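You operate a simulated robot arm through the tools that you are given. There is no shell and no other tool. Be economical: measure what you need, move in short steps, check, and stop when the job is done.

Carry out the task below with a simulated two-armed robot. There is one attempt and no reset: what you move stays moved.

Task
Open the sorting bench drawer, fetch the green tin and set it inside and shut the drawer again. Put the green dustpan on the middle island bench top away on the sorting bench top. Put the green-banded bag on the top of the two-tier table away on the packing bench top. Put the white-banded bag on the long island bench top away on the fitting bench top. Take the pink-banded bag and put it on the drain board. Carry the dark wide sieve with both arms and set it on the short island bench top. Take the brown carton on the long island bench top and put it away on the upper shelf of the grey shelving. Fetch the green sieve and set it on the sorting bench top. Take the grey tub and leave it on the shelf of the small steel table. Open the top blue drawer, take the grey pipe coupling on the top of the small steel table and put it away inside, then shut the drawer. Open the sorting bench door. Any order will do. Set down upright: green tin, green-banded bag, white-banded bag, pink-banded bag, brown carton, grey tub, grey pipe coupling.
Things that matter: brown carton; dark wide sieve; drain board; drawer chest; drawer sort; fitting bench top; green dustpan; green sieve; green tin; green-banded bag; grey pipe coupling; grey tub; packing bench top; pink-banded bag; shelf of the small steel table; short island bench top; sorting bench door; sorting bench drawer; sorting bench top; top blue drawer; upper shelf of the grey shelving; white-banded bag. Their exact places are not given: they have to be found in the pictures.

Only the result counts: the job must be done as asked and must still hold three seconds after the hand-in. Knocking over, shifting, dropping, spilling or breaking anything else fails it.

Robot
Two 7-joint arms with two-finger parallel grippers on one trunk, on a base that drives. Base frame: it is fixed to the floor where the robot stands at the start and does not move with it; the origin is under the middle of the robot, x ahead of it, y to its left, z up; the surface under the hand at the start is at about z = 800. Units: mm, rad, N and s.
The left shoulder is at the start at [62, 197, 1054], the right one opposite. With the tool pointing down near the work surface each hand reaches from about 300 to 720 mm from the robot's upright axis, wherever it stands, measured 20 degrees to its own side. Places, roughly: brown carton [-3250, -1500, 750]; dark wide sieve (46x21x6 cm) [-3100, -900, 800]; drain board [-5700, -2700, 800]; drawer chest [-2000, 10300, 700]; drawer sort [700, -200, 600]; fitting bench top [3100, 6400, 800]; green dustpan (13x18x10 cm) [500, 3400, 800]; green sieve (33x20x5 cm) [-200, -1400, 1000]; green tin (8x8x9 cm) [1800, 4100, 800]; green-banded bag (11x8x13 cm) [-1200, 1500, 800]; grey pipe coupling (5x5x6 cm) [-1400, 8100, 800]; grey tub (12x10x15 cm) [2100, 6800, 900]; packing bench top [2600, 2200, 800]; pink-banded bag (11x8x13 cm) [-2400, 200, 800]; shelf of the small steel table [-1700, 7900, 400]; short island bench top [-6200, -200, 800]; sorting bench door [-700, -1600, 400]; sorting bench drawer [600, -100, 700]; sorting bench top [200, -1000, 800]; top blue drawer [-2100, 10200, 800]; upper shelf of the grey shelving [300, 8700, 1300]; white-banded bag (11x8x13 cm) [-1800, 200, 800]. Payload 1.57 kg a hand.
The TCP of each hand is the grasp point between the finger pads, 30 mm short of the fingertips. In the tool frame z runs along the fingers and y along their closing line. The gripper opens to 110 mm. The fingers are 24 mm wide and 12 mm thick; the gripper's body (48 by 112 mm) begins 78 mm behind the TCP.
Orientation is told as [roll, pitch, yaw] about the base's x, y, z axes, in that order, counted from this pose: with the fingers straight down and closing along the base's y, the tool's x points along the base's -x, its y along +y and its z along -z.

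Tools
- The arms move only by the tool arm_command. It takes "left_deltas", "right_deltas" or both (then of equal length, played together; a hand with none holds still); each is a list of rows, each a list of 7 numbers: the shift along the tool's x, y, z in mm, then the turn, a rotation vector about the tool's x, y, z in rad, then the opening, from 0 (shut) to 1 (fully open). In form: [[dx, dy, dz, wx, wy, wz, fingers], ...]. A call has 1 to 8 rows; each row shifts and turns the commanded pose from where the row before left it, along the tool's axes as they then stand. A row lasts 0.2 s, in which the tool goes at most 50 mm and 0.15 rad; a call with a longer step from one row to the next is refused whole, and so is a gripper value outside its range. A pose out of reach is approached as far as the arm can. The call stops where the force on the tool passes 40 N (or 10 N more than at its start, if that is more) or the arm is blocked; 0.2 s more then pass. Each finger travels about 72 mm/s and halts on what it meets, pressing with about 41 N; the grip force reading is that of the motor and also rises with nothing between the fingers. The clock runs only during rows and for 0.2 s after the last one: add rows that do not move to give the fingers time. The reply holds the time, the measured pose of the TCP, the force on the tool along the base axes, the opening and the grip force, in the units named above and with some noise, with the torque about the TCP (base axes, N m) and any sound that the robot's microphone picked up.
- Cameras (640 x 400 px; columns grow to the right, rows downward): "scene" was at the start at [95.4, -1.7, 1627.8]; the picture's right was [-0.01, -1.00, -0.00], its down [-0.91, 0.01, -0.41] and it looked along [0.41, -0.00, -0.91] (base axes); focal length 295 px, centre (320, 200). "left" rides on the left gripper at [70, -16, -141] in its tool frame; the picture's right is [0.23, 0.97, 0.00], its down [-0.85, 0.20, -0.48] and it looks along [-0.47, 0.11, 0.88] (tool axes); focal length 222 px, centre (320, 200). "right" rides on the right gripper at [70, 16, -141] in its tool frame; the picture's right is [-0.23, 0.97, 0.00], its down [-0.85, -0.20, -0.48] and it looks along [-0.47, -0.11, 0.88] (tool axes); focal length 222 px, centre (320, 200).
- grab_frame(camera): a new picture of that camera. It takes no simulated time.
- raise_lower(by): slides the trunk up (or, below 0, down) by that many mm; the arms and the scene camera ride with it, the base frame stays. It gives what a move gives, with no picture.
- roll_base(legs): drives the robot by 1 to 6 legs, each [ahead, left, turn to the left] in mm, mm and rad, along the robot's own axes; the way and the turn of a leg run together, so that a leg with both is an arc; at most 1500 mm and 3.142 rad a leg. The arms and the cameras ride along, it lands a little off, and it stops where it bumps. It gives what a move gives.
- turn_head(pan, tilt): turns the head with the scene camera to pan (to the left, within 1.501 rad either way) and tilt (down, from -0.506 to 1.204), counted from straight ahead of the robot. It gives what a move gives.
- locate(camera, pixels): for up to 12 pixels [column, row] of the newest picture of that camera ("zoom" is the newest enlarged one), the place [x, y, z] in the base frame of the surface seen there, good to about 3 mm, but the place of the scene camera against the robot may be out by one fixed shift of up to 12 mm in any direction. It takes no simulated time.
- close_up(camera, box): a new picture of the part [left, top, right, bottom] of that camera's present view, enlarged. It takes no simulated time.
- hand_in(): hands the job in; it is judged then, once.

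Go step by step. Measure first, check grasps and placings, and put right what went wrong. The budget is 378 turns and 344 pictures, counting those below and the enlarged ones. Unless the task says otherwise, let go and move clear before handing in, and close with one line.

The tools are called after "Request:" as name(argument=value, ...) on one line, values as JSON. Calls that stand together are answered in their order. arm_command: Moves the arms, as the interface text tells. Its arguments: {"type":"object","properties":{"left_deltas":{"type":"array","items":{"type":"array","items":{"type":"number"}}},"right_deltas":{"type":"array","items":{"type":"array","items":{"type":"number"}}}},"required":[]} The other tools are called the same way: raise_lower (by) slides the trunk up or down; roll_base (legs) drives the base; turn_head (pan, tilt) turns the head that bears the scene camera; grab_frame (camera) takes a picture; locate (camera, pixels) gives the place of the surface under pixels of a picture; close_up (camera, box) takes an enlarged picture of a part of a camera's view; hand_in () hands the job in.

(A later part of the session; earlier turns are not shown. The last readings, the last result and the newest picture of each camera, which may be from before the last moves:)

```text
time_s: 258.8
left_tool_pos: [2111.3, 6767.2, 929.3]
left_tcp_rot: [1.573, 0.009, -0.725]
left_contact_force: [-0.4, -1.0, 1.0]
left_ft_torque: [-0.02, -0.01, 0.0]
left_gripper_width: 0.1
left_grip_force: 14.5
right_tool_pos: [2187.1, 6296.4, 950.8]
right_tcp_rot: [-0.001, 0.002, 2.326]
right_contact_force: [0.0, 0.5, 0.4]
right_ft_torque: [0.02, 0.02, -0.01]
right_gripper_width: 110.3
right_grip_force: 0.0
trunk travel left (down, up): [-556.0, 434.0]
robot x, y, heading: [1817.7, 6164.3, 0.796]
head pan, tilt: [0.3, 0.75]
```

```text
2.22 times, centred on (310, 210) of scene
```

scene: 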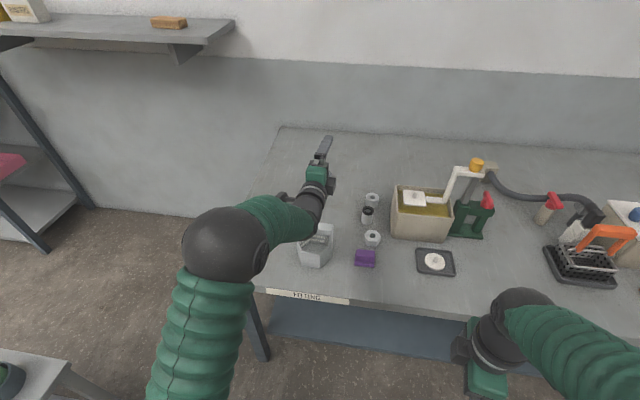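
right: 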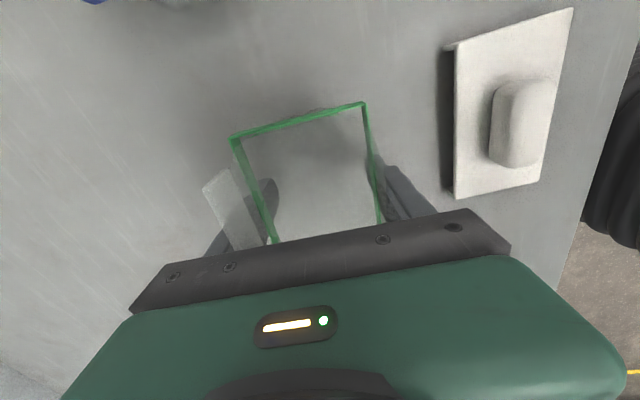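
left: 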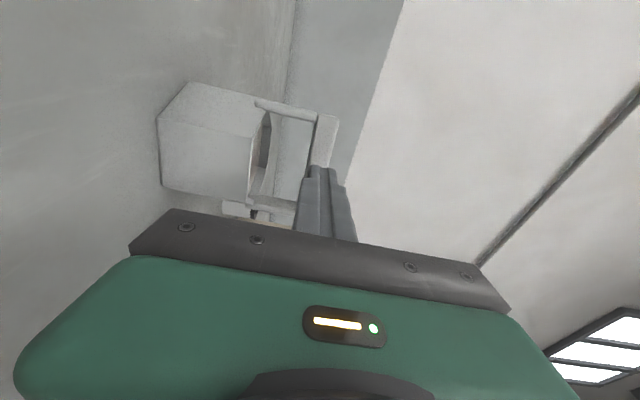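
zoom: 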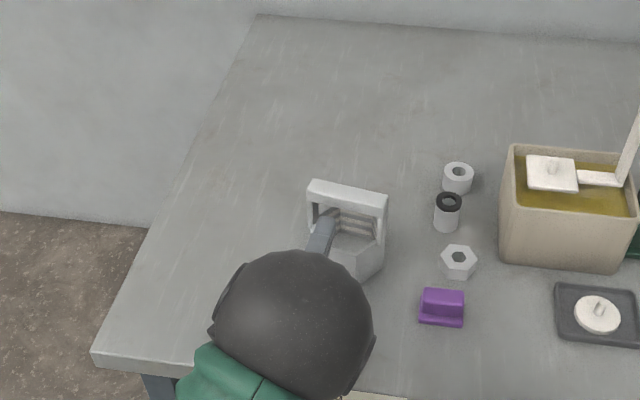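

The open fingers' lower one had pushed the tub's rim and slid it about 60 mm; it's still upright. I'll reopen only to 60 mm, which clears the rim at z 873, and advance 79 with a 12 mm shift right.

Request:
arm_command(left_deltas=[[0, 2, -10, 0, 0, 0, 0.3], [-12, 0, 0, 0, 0, 0, 0.55], [0, 0, 0, 0, 0, 0, 0.55], [0, 0, 30, 0, 0, 0, 0.55], [0, 0, 30, 0, 0, 0, 0.55], [0, 0, 27, 0, 0, 0, 0.55]])

Request:
grab_frame(camera="left")

```text
time_s: 260.2
left_tool_pos: [2171.9, 6817.0, 932.4]
left_tcp_rot: [1.572, 0.009, -0.723]
left_contact_force: [0.5, 0.5, -0.6]
left_ft_torque: [0.01, -0.01, -0.01]
left_gripper_width: 60.4
left_grip_force: 0.1
right_tool_pos: [2187.9, 6295.4, 950.3]
right_tcp_rot: [0.003, 0.001, 2.327]
right_contact_force: [0.8, -0.3, 0.0]
right_ft_torque: [-0.02, 0.0, 0.01]
right_gripper_width: 110.0
right_grip_force: 0.0
trunk travel left (down, up): [-556.0, 434.0]
robot x, y, heading: [1818.7, 6163.8, 0.798]
head pan, tilt: [0.3, 0.75]
```

```text
252 pictures are left
```

left: 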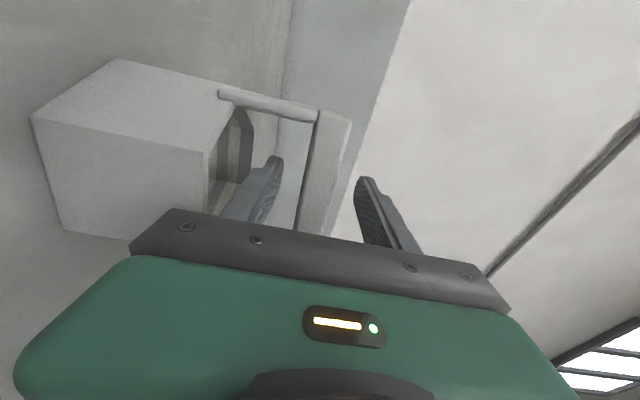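

The bar is now between the fingers. I'll close.

Request:
arm_command(left_deltas=[[0, 0, 0, 0, 0, 0, 0.3], [0, 0, 0, 0, 0, 0, 0], [0, 0, 0, 0, 0, 0, 0], [0, 0, 0, 0, 0, 0, 0]])

Request:
arm_command(left_deltas=[[0, 15, 0, 0, 0, 0, 0], [0, 25, 0, 0, 0, 0, 0], [0, 30, 0, 0, 0, 0, 0]])

Request:
grab_frame(camera="left")

```text
time_s: 261.2
left_tool_pos: [2171.1, 6816.4, 931.8]
left_tcp_rot: [1.573, 0.008, -0.724]
left_contact_force: [0.1, -0.3, -0.1]
left_ft_torque: [-0.01, -0.02, 0.03]
left_gripper_width: 21.6
left_grip_force: 34.7
right_tool_pos: [2189.0, 6297.2, 950.4]
right_tcp_rot: [0.003, 0.002, 2.327]
right_contact_force: [-0.3, -0.2, 0.4]
right_ft_torque: [-0.02, 0.04, -0.01]
right_gripper_width: 110.2
right_grip_force: 0.1
trunk travel left (down, up): [-556.0, 434.0]
robot x, y, heading: [1818.8, 6163.8, 0.793]
head pan, tilt: [0.3, 0.75]
```

```text
time_s: 262.0
left_tool_pos: [2171.4, 6816.3, 1001.3]
left_tcp_rot: [1.574, 0.011, -0.725]
left_contact_force: [0.2, -0.2, -2.3]
left_ft_torque: [-0.01, 0.03, 0.02]
left_gripper_width: 21.5
left_grip_force: 34.7
right_tool_pos: [2188.1, 6295.5, 950.1]
right_tcp_rot: [0.001, 0.001, 2.325]
right_contact_force: [-0.5, 0.0, 0.3]
right_ft_torque: [-0.01, 0.01, 0.01]
right_gripper_width: 110.0
right_grip_force: 0.1
trunk travel left (down, up): [-556.0, 434.0]
robot x, y, heading: [1818.9, 6165.9, 0.794]
head pan, tilt: [0.3, 0.75]
```

```text
251 pictures are left
```

left: 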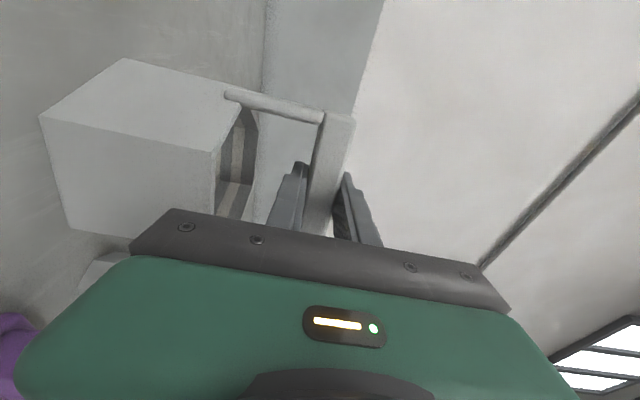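

The tub hangs securely from its bar, its base about 131 mm below the TCP. I'll raise, back away and look for the small steel table.

Request:
raise_lower(by=60)

Request:
roll_base(legs=[[-900, 0, 0], [0, 0, 1.5]])

Request:
turn_head(pan=-0.1, tilt=0.35)

Request:
grab_frame(camera="scene")

```text
time_s: 263.0
left_tool_pos: [2172.7, 6816.8, 1061.5]
left_tcp_rot: [1.574, 0.009, -0.725]
left_contact_force: [-0.4, -0.4, -2.1]
left_ft_torque: [0.0, 0.0, 0.0]
left_gripper_width: 21.8
left_grip_force: 35.1
right_tool_pos: [2188.9, 6296.0, 1010.7]
right_tcp_rot: [0.001, 0.002, 2.327]
right_contact_force: [-0.5, -0.9, 0.0]
right_ft_torque: [0.0, -0.03, -0.01]
right_gripper_width: 110.0
right_grip_force: 0.1
trunk travel left (down, up): [-616.0, 374.0]
robot x, y, heading: [1817.4, 6166.9, 0.8]
head pan, tilt: [0.3, 0.75]
```

```text
time_s: 271.3
left_tool_pos: [574.3, 5918.2, 1061.1]
left_tcp_rot: [1.572, 0.009, 0.765]
left_contact_force: [-0.7, 0.0, -1.0]
left_ft_torque: [0.01, 0.03, -0.03]
left_gripper_width: 21.4
left_grip_force: 34.1
right_tool_pos: [1095.5, 5892.6, 1009.2]
right_tcp_rot: [-0.001, 0.003, -2.467]
right_contact_force: [0.5, 0.2, 0.3]
right_ft_torque: [-0.03, -0.01, 0.0]
right_gripper_width: 110.1
right_grip_force: 0.1
trunk travel left (down, up): [-616.0, 374.0]
robot x, y, heading: [1193.4, 5513.4, 2.284]
head pan, tilt: [0.3, 0.75]
```

```text
time_s: 272.2
left_tool_pos: [575.4, 5918.8, 1062.4]
left_tcp_rot: [1.574, 0.009, 0.763]
left_contact_force: [-1.0, 1.0, -2.0]
left_ft_torque: [0.0, -0.01, 0.02]
left_gripper_width: 21.5
left_grip_force: 35.0
right_tool_pos: [1095.7, 5892.3, 1011.2]
right_tcp_rot: [-0.001, 0.001, -2.465]
right_contact_force: [0.6, 1.2, -0.4]
right_ft_torque: [0.0, 0.0, 0.01]
right_gripper_width: 110.0
right_grip_force: 0.0
trunk travel left (down, up): [-616.0, 374.0]
robot x, y, heading: [1198.8, 5518.0, 2.288]
head pan, tilt: [-0.099, 0.351]
```

```text
250 pictures are left
```

scene: 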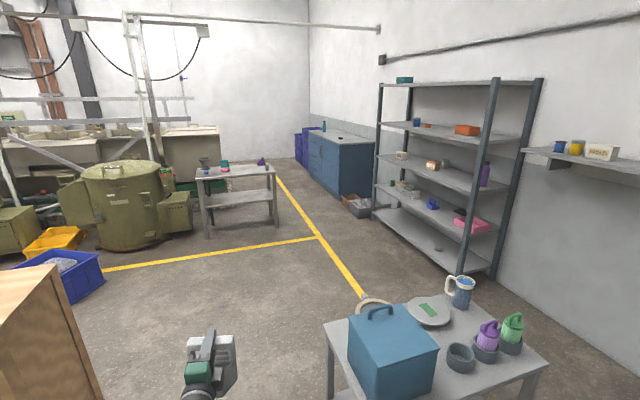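

The small steel table is at (235,195), the blue drawer chest at (340,165). I'll measure them.

Request:
close_up(camera="scene", box=[180, 110, 400, 250])

Request:
locate(camera="scene", pixels=[[198, 178], [276, 173], [270, 165], [207, 236], [278, 228], [240, 200], [330, 195], [318, 235], [165, 245], [370, 300], [330, 325], [205, 165]])

```text
2.86 times, centred on (290, 180) of scene
```

zoom: 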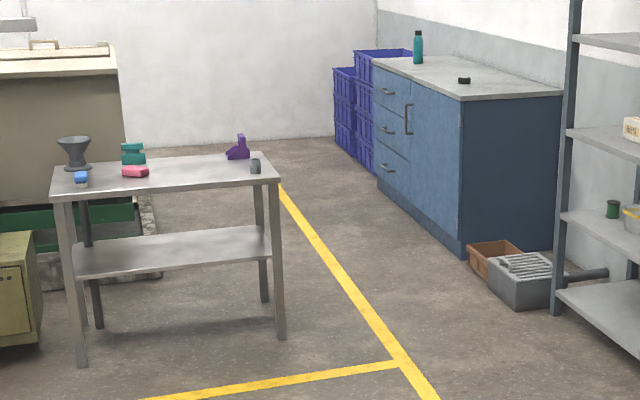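

```text
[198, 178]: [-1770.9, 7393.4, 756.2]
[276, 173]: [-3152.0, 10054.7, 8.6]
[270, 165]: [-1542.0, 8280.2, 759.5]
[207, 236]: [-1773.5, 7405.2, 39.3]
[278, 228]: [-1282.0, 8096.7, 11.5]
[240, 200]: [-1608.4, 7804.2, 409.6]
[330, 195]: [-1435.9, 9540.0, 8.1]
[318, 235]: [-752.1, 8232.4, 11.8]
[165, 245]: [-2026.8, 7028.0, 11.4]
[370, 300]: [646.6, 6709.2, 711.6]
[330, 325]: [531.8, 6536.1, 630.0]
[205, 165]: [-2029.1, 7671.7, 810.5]
```

I'll drive around the near table to a standoff in front of the small steel table's long side.

Request:
roll_base(legs=[[0, 0, 0.182], [721, 256, 0], [1299, 57, 0], [414, -564, 0]])

Request:
turn_head(pan=0.1, tilt=0.6)

Request:
grab_frame(camera="scene")

```text
time_s: 286.6
left_tool_pos: [-1201.1, 7519.4, 1061.4]
left_tcp_rot: [1.574, 0.008, 0.928]
left_contact_force: [1.1, -0.2, -2.0]
left_ft_torque: [-0.01, 0.01, 0.01]
left_gripper_width: 21.6
left_grip_force: 34.8
right_tool_pos: [-684.0, 7579.3, 1011.2]
right_tcp_rot: [-0.001, 0.003, -2.304]
right_contact_force: [1.1, 0.3, 0.2]
right_ft_torque: [0.01, 0.0, -0.03]
right_gripper_width: 110.0
right_grip_force: 0.0
trunk travel left (down, up): [-616.0, 374.0]
robot x, y, heading: [-523.9, 7223.0, 2.449]
head pan, tilt: [-0.099, 0.351]
```

```text
time_s: 287.4
left_tool_pos: [-1201.4, 7519.6, 1062.1]
left_tcp_rot: [1.572, 0.01, 0.929]
left_contact_force: [-0.3, 0.9, -1.2]
left_ft_torque: [0.01, 0.01, 0.01]
left_gripper_width: 21.5
left_grip_force: 34.7
right_tool_pos: [-680.7, 7580.1, 1011.2]
right_tcp_rot: [-0.001, 0.004, -2.303]
right_contact_force: [0.5, -0.7, 0.4]
right_ft_torque: [0.0, -0.05, -0.01]
right_gripper_width: 110.2
right_grip_force: 0.1
trunk travel left (down, up): [-616.0, 374.0]
robot x, y, heading: [-524.7, 7224.1, 2.444]
head pan, tilt: [0.099, 0.6]
```

```text
248 pictures are left
```

scene: 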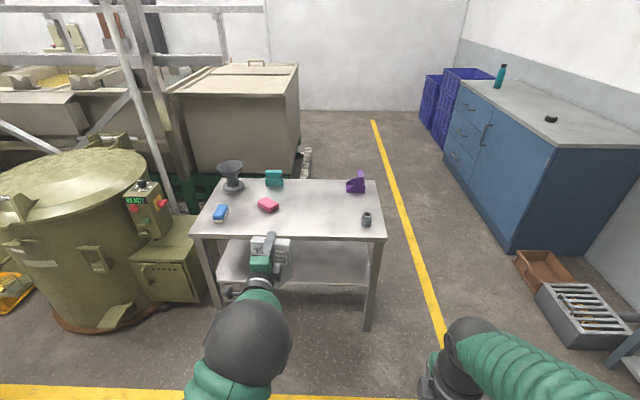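

The table lies straight ahead, with the coupling at (367,218). I'll lower the trunk to shelf height and look.

Request:
raise_lower(by=-400)

Request:
raise_lower(by=-90)

Request:
grab_frame(camera="scene")

Request:
grab_frame(camera="left")

```text
time_s: 291.2
left_tool_pos: [-1199.1, 7520.9, 661.2]
left_tcp_rot: [1.572, 0.009, 0.929]
left_contact_force: [-0.3, -0.4, -2.0]
left_ft_torque: [0.0, 0.01, -0.05]
left_gripper_width: 21.5
left_grip_force: 34.6
right_tool_pos: [-681.8, 7579.0, 610.4]
right_tcp_rot: [-0.003, 0.002, -2.303]
right_contact_force: [-0.8, -0.2, -0.3]
right_ft_torque: [0.02, 0.01, -0.02]
right_gripper_width: 109.7
right_grip_force: 0.1
trunk travel left (down, up): [-216.0, 774.0]
robot x, y, heading: [-523.6, 7225.6, 2.45]
head pan, tilt: [0.099, 0.6]
```

```text
time_s: 292.4
left_tool_pos: [-1198.2, 7520.7, 572.5]
left_tcp_rot: [1.577, 0.009, 0.928]
left_contact_force: [0.7, -0.3, -0.4]
left_ft_torque: [0.0, -0.03, -0.02]
left_gripper_width: 21.7
left_grip_force: 34.6
right_tool_pos: [-680.8, 7580.4, 523.2]
right_tcp_rot: [-0.003, 0.001, -2.304]
right_contact_force: [0.1, 0.1, 0.6]
right_ft_torque: [-0.02, -0.05, -0.01]
right_gripper_width: 109.9
right_grip_force: 0.0
trunk travel left (down, up): [-126.0, 864.0]
robot x, y, heading: [-522.5, 7223.7, 2.452]
head pan, tilt: [0.099, 0.6]
```

```text
247 pictures are left
```

scene: 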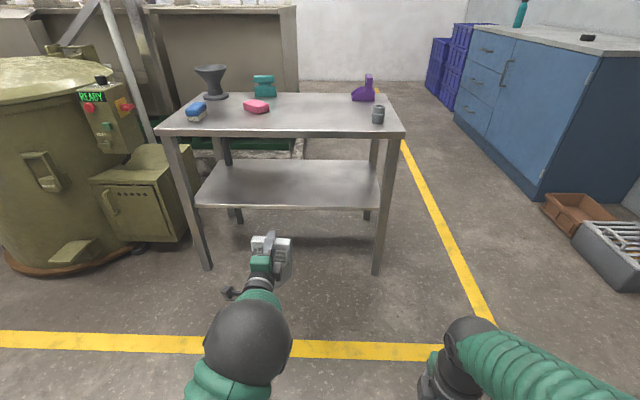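

```text
246 pictures are left
```

left: 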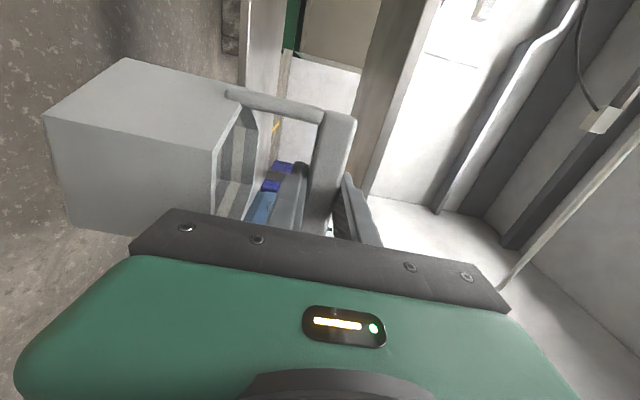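

Request:
locate(camera="scene", pixels=[[200, 204], [378, 207], [290, 190], [290, 207], [230, 165], [165, 128], [400, 128], [270, 245], [265, 235], [378, 113], [378, 120], [388, 180]])

```text
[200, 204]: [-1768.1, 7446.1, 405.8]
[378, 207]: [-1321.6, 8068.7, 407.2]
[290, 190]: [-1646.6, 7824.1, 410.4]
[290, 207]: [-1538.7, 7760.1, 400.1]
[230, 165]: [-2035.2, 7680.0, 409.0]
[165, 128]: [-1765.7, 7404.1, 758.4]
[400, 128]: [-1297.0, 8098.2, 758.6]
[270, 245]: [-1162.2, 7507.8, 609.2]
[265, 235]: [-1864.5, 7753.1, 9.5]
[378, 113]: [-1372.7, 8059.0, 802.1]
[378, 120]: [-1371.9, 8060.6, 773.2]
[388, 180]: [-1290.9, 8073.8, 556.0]
```

The shelf front runs (-1768,7446)-(-1322,8069) at z about 399. The tub's base is at about 441. I'll drive straight in so the tub is 150 mm inside.

Request:
roll_base(legs=[[200, 50, 0], [367, 0, 0]])

Request:
grab_frame(camera="scene")

Request:
grab_frame(camera="left")

```text
time_s: 296.0
left_tool_pos: [-1667.5, 7840.5, 571.8]
left_tcp_rot: [1.574, 0.007, 0.934]
left_contact_force: [0.6, -0.2, -2.2]
left_ft_torque: [-0.02, -0.04, 0.02]
left_gripper_width: 21.3
left_grip_force: 34.7
right_tool_pos: [-1150.1, 7902.8, 522.1]
right_tcp_rot: [-0.004, 0.002, -2.298]
right_contact_force: [0.0, -0.2, 0.6]
right_ft_torque: [-0.01, -0.01, 0.0]
right_gripper_width: 110.2
right_grip_force: 0.0
trunk travel left (down, up): [-126.0, 864.0]
robot x, y, heading: [-990.7, 7552.2, 2.452]
head pan, tilt: [0.099, 0.6]
```

```text
245 pictures are left
```

scene: 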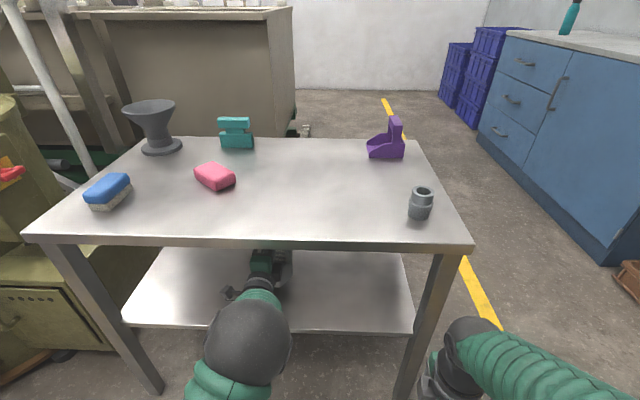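

```text
244 pictures are left
```

left: 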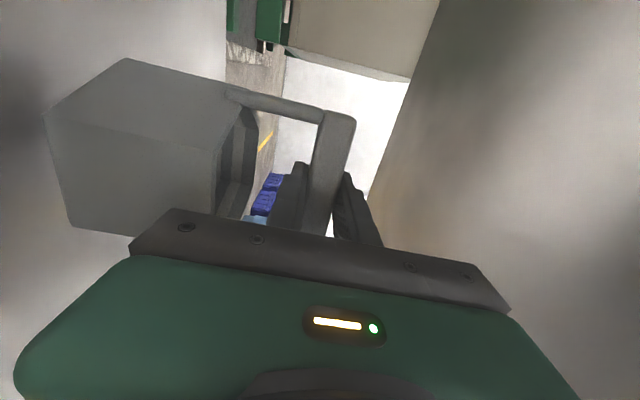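

The tub is over the shelf. I'll lower about 40 with the arm, finely at the end.

Request:
arm_command(left_deltas=[[0, -12, 0, 0, 0, 0, 0], [0, -12, 0, 0, 0, 0, 0], [0, -10, 0, 0, 0, 0, 0], [0, -3, 0, 0, 0, 0, 0], [0, -2, 0, 0, 0, 0, 0], [0, -2, 0, 0, 0, 0, 0]])

```text
time_s: 297.4
left_tool_pos: [-1665.9, 7838.5, 532.1]
left_tcp_rot: [1.575, 0.01, 0.934]
left_contact_force: [0.0, 0.5, -1.3]
left_ft_torque: [0.0, -0.03, 0.02]
left_gripper_width: 21.7
left_grip_force: 34.7
right_tool_pos: [-1148.5, 7902.3, 522.6]
right_tcp_rot: [-0.002, 0.001, -2.3]
right_contact_force: [0.3, -0.2, 0.0]
right_ft_torque: [0.04, 0.03, 0.02]
right_gripper_width: 110.4
right_grip_force: 0.1
trunk travel left (down, up): [-126.0, 864.0]
robot x, y, heading: [-984.9, 7550.0, 2.452]
head pan, tilt: [0.099, 0.6]
```

Request:
arm_command(left_deltas=[[0, -2, 0, 0, 0, 0, 0], [0, -2, 0, 0, 0, 0, 0]])

Request:
grab_frame(camera="left")

```text
time_s: 298.0
left_tool_pos: [-1668.0, 7838.5, 529.2]
left_tcp_rot: [1.579, 0.007, 0.934]
left_contact_force: [-0.8, -0.5, 1.8]
left_ft_torque: [-0.07, -0.15, -0.01]
left_gripper_width: 21.8
left_grip_force: 34.5
right_tool_pos: [-1148.3, 7901.6, 521.8]
right_tcp_rot: [-0.003, 0.002, -2.298]
right_contact_force: [0.0, -0.1, -0.3]
right_ft_torque: [0.04, 0.01, 0.03]
right_gripper_width: 109.8
right_grip_force: 0.1
trunk travel left (down, up): [-126.0, 864.0]
robot x, y, heading: [-988.1, 7542.3, 2.458]
head pan, tilt: [0.099, 0.6]
```

```text
243 pictures are left
```

left: 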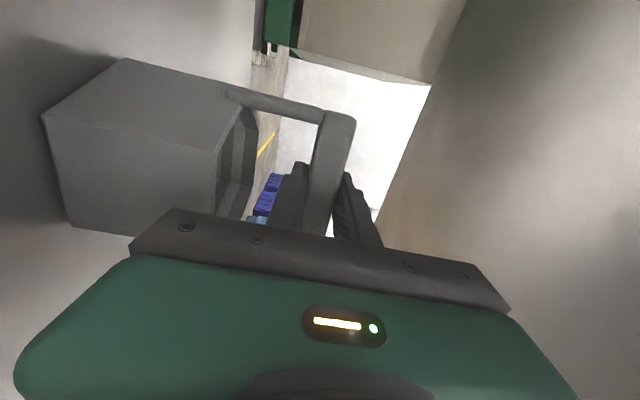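

The weight has just been taken by the shelf. I'll release with a small opening and back straight out.

Request:
arm_command(left_deltas=[[0, -1, 0, 0, 0, 0, 0], [0, 0, 0, 0, 0, 0, 0.3], [0, 0, 0, 0, 0, 0, 0.45], [0, 0, 0, 0, 0, 0, 0.45], [0, 0, -20, 0, 0, 0, 0.45], [0, 0, -30, 0, 0, 0, 0.45]])

Request:
roll_base(legs=[[-500, 0, 0]])

Request:
grab_frame(camera="scene")

```text
time_s: 299.4
left_tool_pos: [-1625.8, 7808.5, 528.2]
left_tcp_rot: [1.577, 0.009, 0.932]
left_contact_force: [-0.2, 0.2, -0.6]
left_ft_torque: [0.04, 0.01, 0.0]
left_gripper_width: 49.3
left_grip_force: 0.0
right_tool_pos: [-1148.8, 7901.4, 521.3]
right_tcp_rot: [-0.003, 0.001, -2.299]
right_contact_force: [-0.6, 0.5, 0.6]
right_ft_torque: [0.03, -0.01, -0.01]
right_gripper_width: 109.8
right_grip_force: 0.1
trunk travel left (down, up): [-126.0, 864.0]
robot x, y, heading: [-993.5, 7551.3, 2.453]
head pan, tilt: [0.099, 0.6]
```

```text
time_s: 302.3
left_tool_pos: [-1247.4, 7502.4, 527.1]
left_tcp_rot: [1.576, 0.008, 0.926]
left_contact_force: [0.2, -0.4, 0.5]
left_ft_torque: [-0.01, -0.03, -0.01]
left_gripper_width: 49.4
left_grip_force: 0.1
right_tool_pos: [-768.6, 7590.9, 522.0]
right_tcp_rot: [-0.003, 0.002, -2.305]
right_contact_force: [-0.6, -0.1, -0.9]
right_ft_torque: [0.01, 0.0, 0.04]
right_gripper_width: 110.2
right_grip_force: 0.0
trunk travel left (down, up): [-126.0, 864.0]
robot x, y, heading: [-612.7, 7238.7, 2.443]
head pan, tilt: [0.099, 0.6]
```

```text
242 pictures are left
```

scene: 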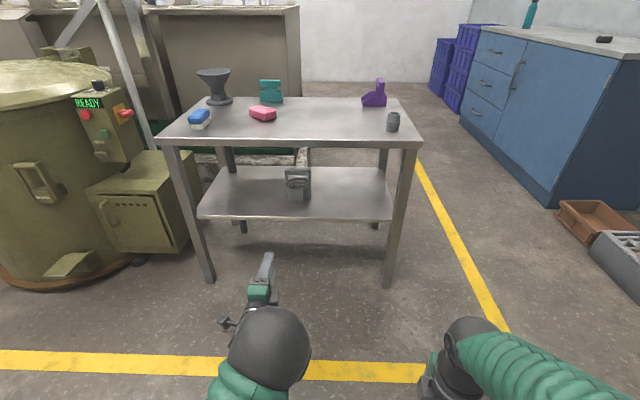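

The tub stands upright on the shelf at (297,185). Next is the coupling at (392,122): I'll raise the trunk and drive up so the right hand is near it.

Request:
raise_lower(by=400)

Request:
raise_lower(by=120)

Request:
roll_base(legs=[[620, 0, 0.04]])

Request:
turn_head(pan=-0.2, tilt=0.9)

Request:
grab_frame(camera="scene")

Request:
grab_frame(camera="right")

```text
time_s: 306.1
left_tool_pos: [-1248.6, 7501.7, 928.0]
left_tcp_rot: [1.576, 0.007, 0.928]
left_contact_force: [0.6, -0.5, -0.8]
left_ft_torque: [0.0, 0.03, -0.03]
left_gripper_width: 49.5
left_grip_force: 0.0
right_tool_pos: [-770.3, 7591.0, 922.8]
right_tcp_rot: [-0.005, 0.001, -2.306]
right_contact_force: [-0.1, 0.2, -0.1]
right_ft_torque: [0.02, 0.01, 0.01]
right_gripper_width: 110.1
right_grip_force: 0.0
trunk travel left (down, up): [-526.0, 464.0]
robot x, y, heading: [-610.9, 7237.8, 2.449]
head pan, tilt: [0.099, 0.6]
```

```text
time_s: 307.6
left_tool_pos: [-1248.8, 7501.7, 1047.8]
left_tcp_rot: [1.576, 0.009, 0.927]
left_contact_force: [0.4, 0.1, -0.3]
left_ft_torque: [-0.01, -0.02, -0.02]
left_gripper_width: 49.3
left_grip_force: 0.1
right_tool_pos: [-768.6, 7590.1, 1040.7]
right_tcp_rot: [-0.004, 0.002, -2.305]
right_contact_force: [-0.2, -0.1, 0.1]
right_ft_torque: [0.0, 0.03, 0.01]
right_gripper_width: 109.8
right_grip_force: 0.0
trunk travel left (down, up): [-646.0, 344.0]
robot x, y, heading: [-610.7, 7234.3, 2.448]
head pan, tilt: [0.099, 0.6]
```

```text
time_s: 311.2
left_tool_pos: [-1753.3, 7862.4, 1047.2]
left_tcp_rot: [1.578, 0.01, 0.974]
left_contact_force: [-0.1, 0.3, 0.1]
left_ft_torque: [-0.01, 0.0, 0.01]
left_gripper_width: 49.5
left_grip_force: 0.0
right_tool_pos: [-1279.1, 7974.4, 1042.0]
right_tcp_rot: [-0.003, 0.0, -2.257]
right_contact_force: [-0.3, 0.9, 0.0]
right_ft_torque: [-0.05, -0.01, 0.0]
right_gripper_width: 109.9
right_grip_force: 0.1
trunk travel left (down, up): [-646.0, 344.0]
robot x, y, heading: [-1104.9, 7627.2, 2.498]
head pan, tilt: [0.099, 0.6]
```

```text
time_s: 312.0
left_tool_pos: [-1753.4, 7864.1, 1048.8]
left_tcp_rot: [1.577, 0.008, 0.975]
left_contact_force: [1.5, 0.2, 0.3]
left_ft_torque: [0.03, 0.01, 0.0]
left_gripper_width: 49.3
left_grip_force: 0.1
right_tool_pos: [-1279.2, 7975.4, 1042.9]
right_tcp_rot: [-0.004, 0.001, -2.257]
right_contact_force: [0.0, -0.5, -0.8]
right_ft_torque: [0.0, 0.02, 0.0]
right_gripper_width: 109.9
right_grip_force: 0.0
trunk travel left (down, up): [-646.0, 344.0]
robot x, y, heading: [-1108.4, 7625.9, 2.492]
head pan, tilt: [-0.201, 0.901]
```

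```text
241 pictures are left
```

scene: 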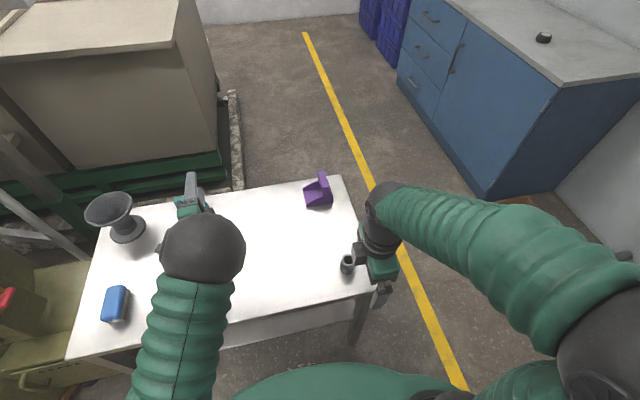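

```text
240 pictures are left
```

right: 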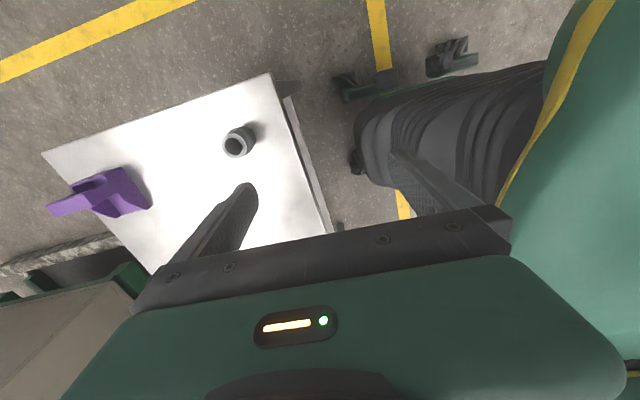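

The right camera sees the coupling at (238,143). I'll measure it.

Request:
locate(camera="right", pixels=[[226, 146], [244, 148], [236, 153], [237, 136], [250, 130], [242, 128], [280, 150]])

Request:
close_up(camera="right", box=[190, 110, 290, 180])

```text
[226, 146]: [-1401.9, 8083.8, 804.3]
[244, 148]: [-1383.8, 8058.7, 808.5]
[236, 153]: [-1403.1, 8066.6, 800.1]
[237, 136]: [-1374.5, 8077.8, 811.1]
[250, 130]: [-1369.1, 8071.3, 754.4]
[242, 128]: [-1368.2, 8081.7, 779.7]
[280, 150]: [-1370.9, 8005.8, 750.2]
```

```text
5.71 times, centred on (240, 145) of right
```

zoom: 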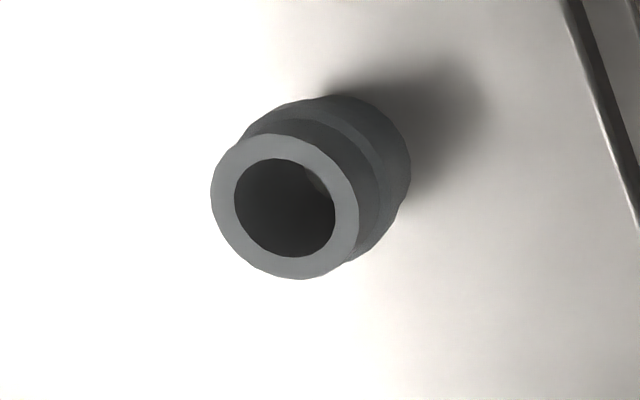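

The coupling's axis is at about (-1390,8072), top z 808, table z 750. I'll move over it and descend.

Request:
arm_command(right_deltas=[[2, -49, 0, 0, 0, 0, 1], [2, -49, 0, 0, 0, 0, 1], [1, -49, 0, 0, 0, 0, 1], [0, 0, 45, 0, 0, 0, 1], [0, 0, 45, 0, 0, 0, 1], [0, 0, 45, 0, 0, 0, 1]])

Request:
grab_frame(camera="right")

```text
time_s: 313.4
left_tool_pos: [-1754.2, 7864.1, 1048.6]
left_tcp_rot: [1.576, 0.01, 0.975]
left_contact_force: [-1.1, 0.6, -0.2]
left_ft_torque: [-0.04, 0.03, 0.01]
left_gripper_width: 49.5
left_grip_force: 0.1
right_tool_pos: [-1388.6, 8073.6, 907.8]
right_tcp_rot: [-0.002, 0.003, -2.257]
right_contact_force: [0.4, 0.1, 0.0]
right_ft_torque: [-0.01, -0.02, -0.01]
right_gripper_width: 109.8
right_grip_force: 0.0
trunk travel left (down, up): [-646.0, 344.0]
robot x, y, heading: [-1102.4, 7623.0, 2.494]
head pan, tilt: [-0.201, 0.901]
```

```text
238 pictures are left
```

right: 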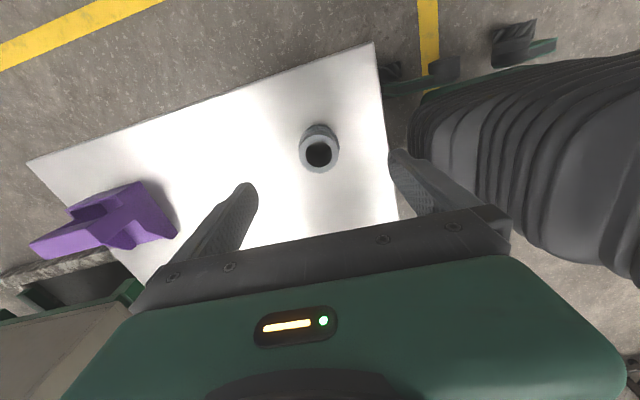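

Request:
arm_command(right_deltas=[[0, 0, 40, 0, 0, 0, 1], [0, 0, 40, 0, 0, 0, 1], [0, 0, 40, 0, 0, 0, 1], [0, 0, 0, 0, 0, 0, 0.5], [0, 0, 0, 0, 0, 0, 0.2], [0, 0, 0, 0, 0, 0, 0], [0, 0, 0, 0, 0, 0, 0]])

Request:
arm_command(right_deltas=[[0, 0, -40, 0, 0, 0, 0], [0, 0, -45, 0, 0, 0, 0], [0, 0, -45, 0, 0, 0, 0], [0, 0, -45, 0, 0, 0, 0], [0, 0, -45, 0, 0, 0, 0], [0, 45, -15, 0, 0, 0, 0], [0, 45, 0, 0, 0, 0, 0], [0, 45, 0, 0, 0, 0, 0]])

Request:
grab_frame(camera="right")

```text
time_s: 315.0
left_tool_pos: [-1752.8, 7863.7, 1049.4]
left_tcp_rot: [1.577, 0.01, 0.975]
left_contact_force: [0.7, 0.4, -0.4]
left_ft_torque: [0.02, -0.02, 0.0]
left_gripper_width: 49.5
left_grip_force: 0.2
right_tool_pos: [-1389.6, 8071.2, 788.4]
right_tcp_rot: [-0.004, 0.002, -2.257]
right_contact_force: [0.1, -0.6, 0.5]
right_ft_torque: [-0.01, 0.0, 0.02]
right_gripper_width: 46.3
right_grip_force: 41.0
trunk travel left (down, up): [-646.0, 344.0]
robot x, y, heading: [-1106.9, 7629.5, 2.495]
head pan, tilt: [-0.201, 0.901]
```

```text
time_s: 316.8
left_tool_pos: [-1752.6, 7862.4, 1049.3]
left_tcp_rot: [1.578, 0.01, 0.974]
left_contact_force: [-0.4, -1.0, 0.0]
left_ft_torque: [0.01, -0.02, 0.02]
left_gripper_width: 49.2
left_grip_force: 0.2
right_tool_pos: [-1284.9, 7983.1, 1021.1]
right_tcp_rot: [-0.007, 0.002, -2.255]
right_contact_force: [-0.8, -1.2, -0.7]
right_ft_torque: [0.05, 0.01, 0.0]
right_gripper_width: 46.3
right_grip_force: 41.4
trunk travel left (down, up): [-646.0, 344.0]
robot x, y, heading: [-1101.9, 7627.8, 2.496]
head pan, tilt: [-0.201, 0.901]
```

```text
237 pictures are left
```

right: 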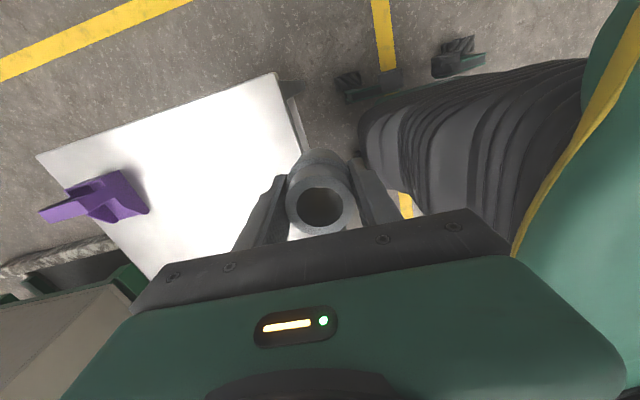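

The coupling is gripped at 46 mm, TCP 38 above its base. I'll measure the blue chest in the scene picture for the drive.

Request:
locate(camera="scene", pixels=[[488, 192], [400, 90], [430, 15], [420, 50], [412, 80], [556, 82], [400, 38], [500, 160], [455, 60], [518, 200]])

Request:
turn_head(pan=-0.6, tilt=0.5)

Request:
grab_frame(camera="scene")

```text
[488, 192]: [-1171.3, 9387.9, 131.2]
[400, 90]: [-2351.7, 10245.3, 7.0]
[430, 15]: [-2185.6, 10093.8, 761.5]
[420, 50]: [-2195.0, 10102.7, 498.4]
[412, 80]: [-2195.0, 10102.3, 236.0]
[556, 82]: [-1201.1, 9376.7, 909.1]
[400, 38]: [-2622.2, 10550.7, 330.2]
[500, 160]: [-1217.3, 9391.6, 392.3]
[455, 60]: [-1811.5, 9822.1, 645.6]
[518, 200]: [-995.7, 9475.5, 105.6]
```

```text
time_s: 317.6
left_tool_pos: [-1753.2, 7863.5, 1049.6]
left_tcp_rot: [1.579, 0.007, 0.973]
left_contact_force: [-0.9, -0.7, 0.9]
left_ft_torque: [-0.01, 0.02, -0.01]
left_gripper_width: 49.6
left_grip_force: 0.0
right_tool_pos: [-1287.2, 7984.5, 1019.1]
right_tcp_rot: [-0.002, 0.002, -2.257]
right_contact_force: [-0.4, 0.3, 0.1]
right_ft_torque: [0.0, -0.03, 0.01]
right_gripper_width: 46.1
right_grip_force: 41.9
trunk travel left (down, up): [-646.0, 344.0]
robot x, y, heading: [-1106.4, 7629.0, 2.501]
head pan, tilt: [-0.6, 0.499]
```

```text
236 pictures are left
```

scene: 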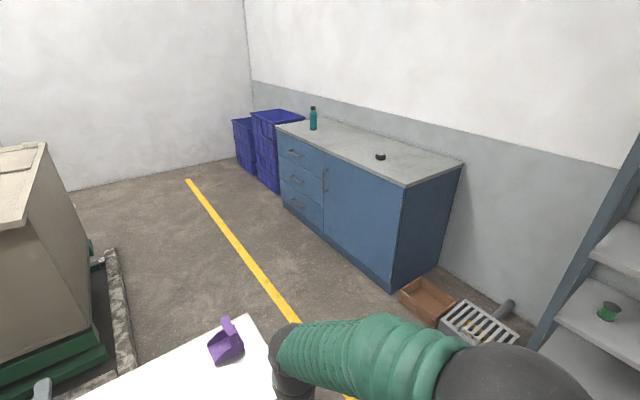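

Request:
locate(camera="scene", pixels=[[112, 255], [135, 345], [120, 300], [230, 235], [185, 182], [292, 152], [297, 180], [298, 205], [325, 180], [285, 188], [270, 190], [400, 288]])

Request:
close_up(camera="scene", box=[230, 90, 430, 240])

```text
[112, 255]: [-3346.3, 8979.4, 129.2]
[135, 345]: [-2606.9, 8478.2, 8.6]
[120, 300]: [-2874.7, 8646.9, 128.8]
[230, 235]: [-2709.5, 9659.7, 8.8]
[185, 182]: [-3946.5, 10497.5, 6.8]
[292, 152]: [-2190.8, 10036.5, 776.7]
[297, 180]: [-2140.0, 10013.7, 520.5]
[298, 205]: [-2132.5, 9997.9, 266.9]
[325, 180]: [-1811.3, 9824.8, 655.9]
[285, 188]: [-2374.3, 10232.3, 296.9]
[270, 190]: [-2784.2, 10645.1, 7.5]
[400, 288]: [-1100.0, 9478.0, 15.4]
```

```text
2.67 times, centred on (330, 165) of scene
```

zoom: 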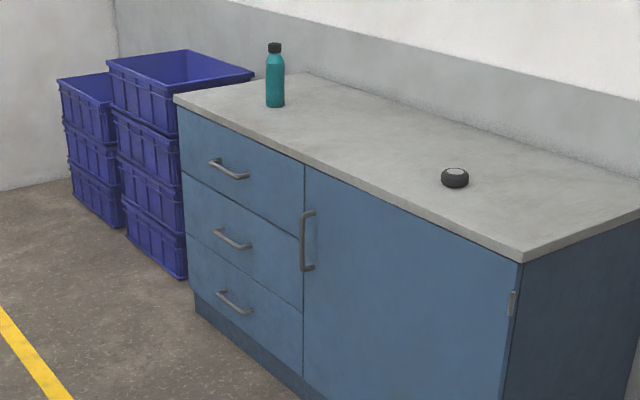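

The top handle is at about (-2191,10036), z about 766, and the corridor is 1.5 m wide. I'll drive round and face the chest.

Request:
roll_base(legs=[[-60, -660, 0], [1500, 30, 0], [620, 130, 0], [0, 0, -1.553]])

Request:
turn_head(pan=0.15, tilt=0.6)

Request:
grab_frame(camera="scene")

Request:
grab_frame(camera="left")

```text
refused: leg 2 is longer than a leg can be; nothing moved
```

```text
time_s: 318.8
left_tool_pos: [-1753.4, 7862.8, 1048.3]
left_tcp_rot: [1.579, 0.009, 0.973]
left_contact_force: [1.2, 0.3, 0.3]
left_ft_torque: [-0.03, 0.05, 0.02]
left_gripper_width: 49.5
left_grip_force: 0.1
right_tool_pos: [-1285.4, 7985.1, 1019.3]
right_tcp_rot: [-0.006, 0.001, -2.257]
right_contact_force: [-0.2, -0.5, 0.3]
right_ft_torque: [0.01, -0.01, 0.03]
right_gripper_width: 46.5
right_grip_force: 41.2
trunk travel left (down, up): [-646.0, 344.0]
robot x, y, heading: [-1105.7, 7628.3, 2.493]
head pan, tilt: [0.15, 0.6]
```

```text
234 pictures are left
```

scene: 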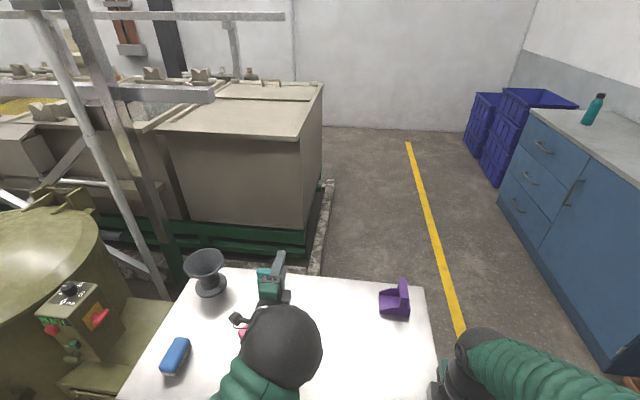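

```text
233 pictures are left
```

left: 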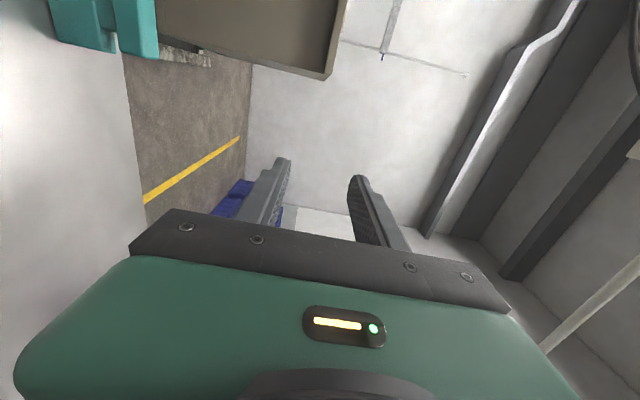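

The drive was refused only for leg length. I'll repeat with shorter legs.

Request:
roll_base(legs=[[-60, -660, 0], [1450, 30, 0], [660, 130, 0], [0, 0, -1.545]])

Request:
turn_head(pan=0.15, tilt=0.6)

Request:
grab_frame(camera="scene")

Request:
grab_frame(camera="left")

```text
time_s: 336.4
left_tool_pos: [-2196.8, 9955.0, 1050.0]
left_tcp_rot: [1.577, 0.008, -0.595]
left_contact_force: [-0.9, 0.2, -0.2]
left_ft_torque: [-0.02, -0.02, -0.03]
left_gripper_width: 49.3
left_grip_force: 0.0
right_tool_pos: [-2074.9, 9488.0, 1018.6]
right_tcp_rot: [-0.004, 0.002, 2.458]
right_contact_force: [0.5, 0.3, -0.6]
right_ft_torque: [0.02, 0.04, 0.0]
right_gripper_width: 46.4
right_grip_force: 41.1
trunk travel left (down, up): [-646.0, 344.0]
robot x, y, heading: [-2429.8, 9308.4, 0.925]
head pan, tilt: [0.15, 0.6]
```

```text
time_s: 337.0
left_tool_pos: [-2198.5, 9953.8, 1049.0]
left_tcp_rot: [1.58, 0.01, -0.597]
left_contact_force: [-0.2, 1.2, 0.4]
left_ft_torque: [0.04, -0.03, -0.01]
left_gripper_width: 49.5
left_grip_force: 0.1
right_tool_pos: [-2075.5, 9488.8, 1020.0]
right_tcp_rot: [-0.006, 0.003, 2.456]
right_contact_force: [0.1, 0.3, -0.5]
right_ft_torque: [-0.01, 0.03, 0.0]
right_gripper_width: 46.2
right_grip_force: 41.1
trunk travel left (down, up): [-646.0, 344.0]
robot x, y, heading: [-2429.5, 9303.3, 0.929]
head pan, tilt: [0.15, 0.6]
```

```text
232 pictures are left
```

scene: 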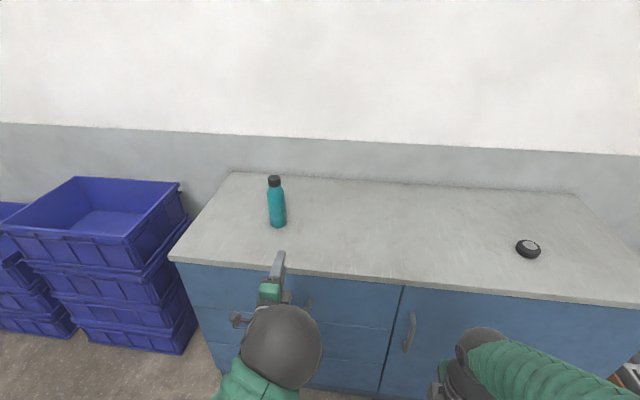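

```text
231 pictures are left
```

left: 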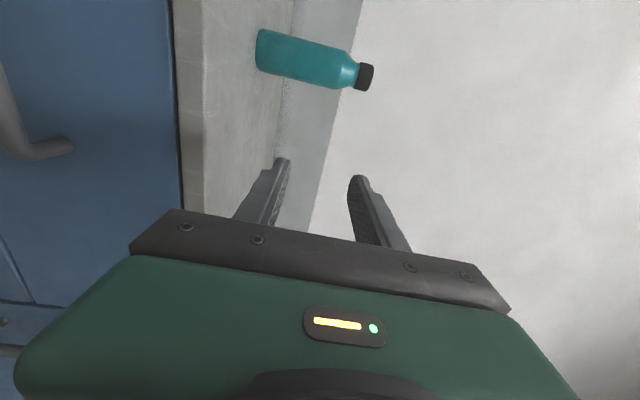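

The handle is at the far left of the left picture (below the hand). I'll back 60, lower the trunk 280 and look again.

Request:
roll_base(legs=[[-60, 0, 0.015]])

Request:
raise_lower(by=-280)

Request:
grab_frame(camera="left")

```text
time_s: 338.0
left_tool_pos: [-2240.9, 9911.2, 1047.5]
left_tcp_rot: [1.575, 0.009, -0.579]
left_contact_force: [-0.2, -0.1, 0.4]
left_ft_torque: [0.03, 0.0, 0.0]
left_gripper_width: 49.4
left_grip_force: 0.1
right_tool_pos: [-2110.6, 9448.5, 1018.7]
right_tcp_rot: [-0.003, 0.001, 2.473]
right_contact_force: [0.3, 0.2, -0.5]
right_ft_torque: [0.03, 0.0, 0.0]
right_gripper_width: 46.0
right_grip_force: 40.9
trunk travel left (down, up): [-646.0, 344.0]
robot x, y, heading: [-2465.8, 9255.5, 0.944]
head pan, tilt: [0.15, 0.6]
```

```text
time_s: 340.8
left_tool_pos: [-2245.2, 9908.0, 770.4]
left_tcp_rot: [1.581, 0.01, -0.58]
left_contact_force: [-0.8, 0.0, 0.4]
left_ft_torque: [0.02, 0.02, 0.03]
left_gripper_width: 49.5
left_grip_force: 0.0
right_tool_pos: [-2115.1, 9442.7, 741.9]
right_tcp_rot: [-0.008, 0.002, 2.473]
right_contact_force: [0.1, -0.5, -1.3]
right_ft_torque: [-0.01, 0.03, 0.0]
right_gripper_width: 46.1
right_grip_force: 41.2
trunk travel left (down, up): [-366.0, 624.0]
robot x, y, heading: [-2466.7, 9258.1, 0.94]
head pan, tilt: [0.15, 0.6]
```

```text
230 pictures are left
```

left: 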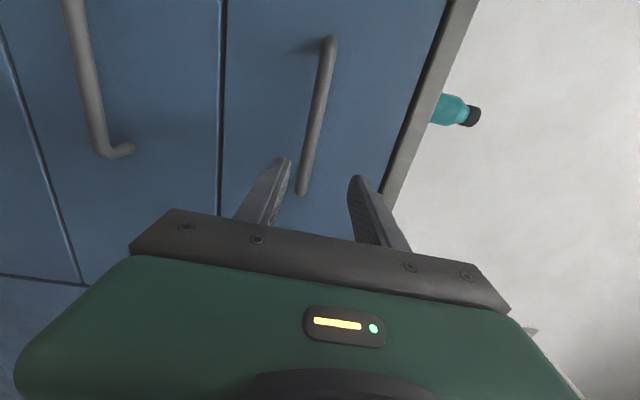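

Request:
locate(camera="left", pixels=[[328, 50], [318, 100], [310, 150], [303, 188], [270, 100], [360, 100], [222, 150], [410, 90]])

```text
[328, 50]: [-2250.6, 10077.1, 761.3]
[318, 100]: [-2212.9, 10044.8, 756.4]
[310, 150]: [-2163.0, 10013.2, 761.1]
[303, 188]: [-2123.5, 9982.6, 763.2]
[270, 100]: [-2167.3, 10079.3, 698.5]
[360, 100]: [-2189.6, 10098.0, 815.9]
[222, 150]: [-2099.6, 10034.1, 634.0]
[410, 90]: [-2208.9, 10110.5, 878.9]
```

The handle's centre is (-2187,10028,760). I'll drop 10 with the arm and drive the base in.

Request:
arm_command(left_deltas=[[0, -10, 0, 0, 0, 0, 0.5], [0, 0, 0, 0, 0, 0, 0.5]])

Request:
roll_base(legs=[[0, 25, 0], [135, 0, 0]])

Request:
grab_frame(camera="left")

```text
time_s: 341.4
left_tool_pos: [-2244.6, 9907.3, 761.0]
left_tcp_rot: [1.581, 0.01, -0.579]
left_contact_force: [0.0, 0.2, -0.4]
left_ft_torque: [0.01, 0.02, 0.0]
left_gripper_width: 54.9
left_grip_force: 0.0
right_tool_pos: [-2115.6, 9443.1, 741.3]
right_tcp_rot: [-0.007, 0.002, 2.476]
right_contact_force: [-0.1, -0.6, -1.1]
right_ft_torque: [0.0, -0.03, 0.0]
right_gripper_width: 46.0
right_grip_force: 41.1
trunk travel left (down, up): [-366.0, 624.0]
robot x, y, heading: [-2467.3, 9257.6, 0.936]
head pan, tilt: [0.15, 0.6]
```

```text
time_s: 343.1
left_tool_pos: [-2185.3, 10035.6, 759.3]
left_tcp_rot: [1.578, 0.008, -0.578]
left_contact_force: [-0.4, -0.4, 0.2]
left_ft_torque: [-0.01, 0.0, -0.03]
left_gripper_width: 54.8
left_grip_force: 0.1
right_tool_pos: [-2055.5, 9571.9, 740.2]
right_tcp_rot: [-0.005, 0.003, 2.476]
right_contact_force: [0.1, -0.4, 0.1]
right_ft_torque: [-0.04, -0.02, 0.0]
right_gripper_width: 45.8
right_grip_force: 40.6
trunk travel left (down, up): [-366.0, 624.0]
robot x, y, heading: [-2407.0, 9387.0, 0.942]
head pan, tilt: [0.15, 0.6]
```

```text
229 pictures are left
```

left: 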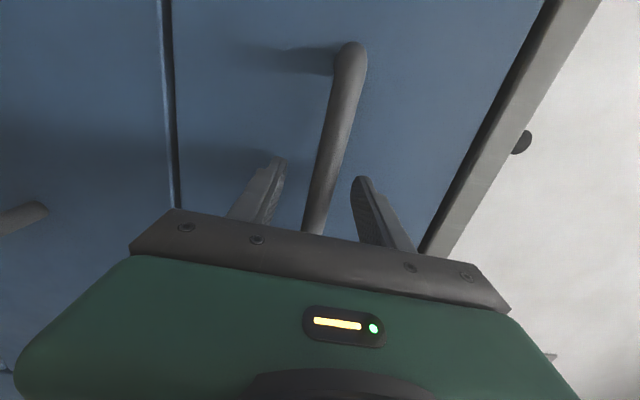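

The handle is between the fingers. I'll close, then pull back with the base by 250.

Request:
arm_command(left_deltas=[[0, 0, 0, 0, 0, 0, 0.2], [0, 0, 0, 0, 0, 0, 0], [0, 0, 0, 0, 0, 0, 0], [0, 0, 0, 0, 0, 0, 0]])

Request:
roll_base(legs=[[-250, 0, 0]])

Request:
turn_head(pan=0.1, tilt=0.8)

Request:
grab_frame(camera="scene")

```text
time_s: 344.1
left_tool_pos: [-2186.2, 10033.6, 759.5]
left_tcp_rot: [1.58, 0.007, -0.578]
left_contact_force: [-3.6, -7.3, -5.3]
left_ft_torque: [-0.43, -0.51, 0.0]
left_gripper_width: 17.9
left_grip_force: 33.0
right_tool_pos: [-2057.8, 9568.8, 741.4]
right_tcp_rot: [-0.009, 0.003, 2.476]
right_contact_force: [-0.8, -0.1, 0.4]
right_ft_torque: [0.02, -0.04, 0.0]
right_gripper_width: 46.2
right_grip_force: 40.4
trunk travel left (down, up): [-366.0, 624.0]
robot x, y, heading: [-2406.6, 9385.2, 0.941]
head pan, tilt: [0.15, 0.6]
```

```text
time_s: 345.9
left_tool_pos: [-2334.0, 9828.8, 760.0]
left_tcp_rot: [1.578, 0.009, -0.578]
left_contact_force: [5.5, -3.6, -9.4]
left_ft_torque: [-0.45, -0.48, -0.32]
left_gripper_width: 18.0
left_grip_force: 33.0
right_tool_pos: [-2205.4, 9365.8, 740.8]
right_tcp_rot: [-0.008, 0.002, 2.478]
right_contact_force: [-0.4, -0.6, -0.2]
right_ft_torque: [0.02, -0.02, -0.01]
right_gripper_width: 46.3
right_grip_force: 41.1
trunk travel left (down, up): [-366.0, 624.0]
robot x, y, heading: [-2554.2, 9176.9, 0.933]
head pan, tilt: [0.15, 0.6]
```

```text
time_s: 346.7
left_tool_pos: [-2335.9, 9827.6, 759.5]
left_tcp_rot: [1.578, 0.007, -0.579]
left_contact_force: [2.3, -3.2, -9.2]
left_ft_torque: [-0.47, -0.48, 0.44]
left_gripper_width: 17.7
left_grip_force: 31.9
right_tool_pos: [-2207.4, 9364.0, 741.7]
right_tcp_rot: [-0.01, 0.005, 2.476]
right_contact_force: [0.6, -0.5, -0.9]
right_ft_torque: [-0.03, 0.01, 0.01]
right_gripper_width: 46.2
right_grip_force: 40.3
trunk travel left (down, up): [-366.0, 624.0]
robot x, y, heading: [-2555.6, 9180.3, 0.945]
head pan, tilt: [0.099, 0.799]
```

```text
228 pictures are left
```

scene: 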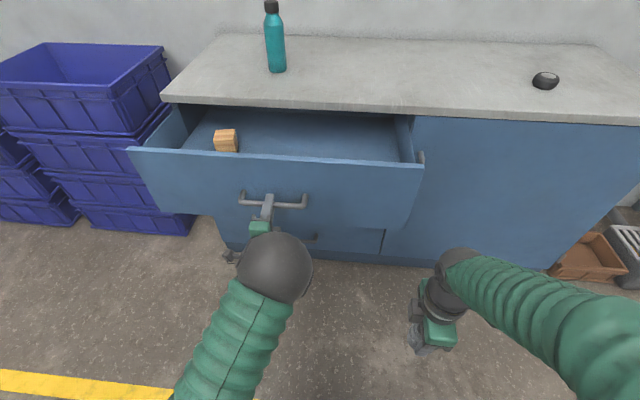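

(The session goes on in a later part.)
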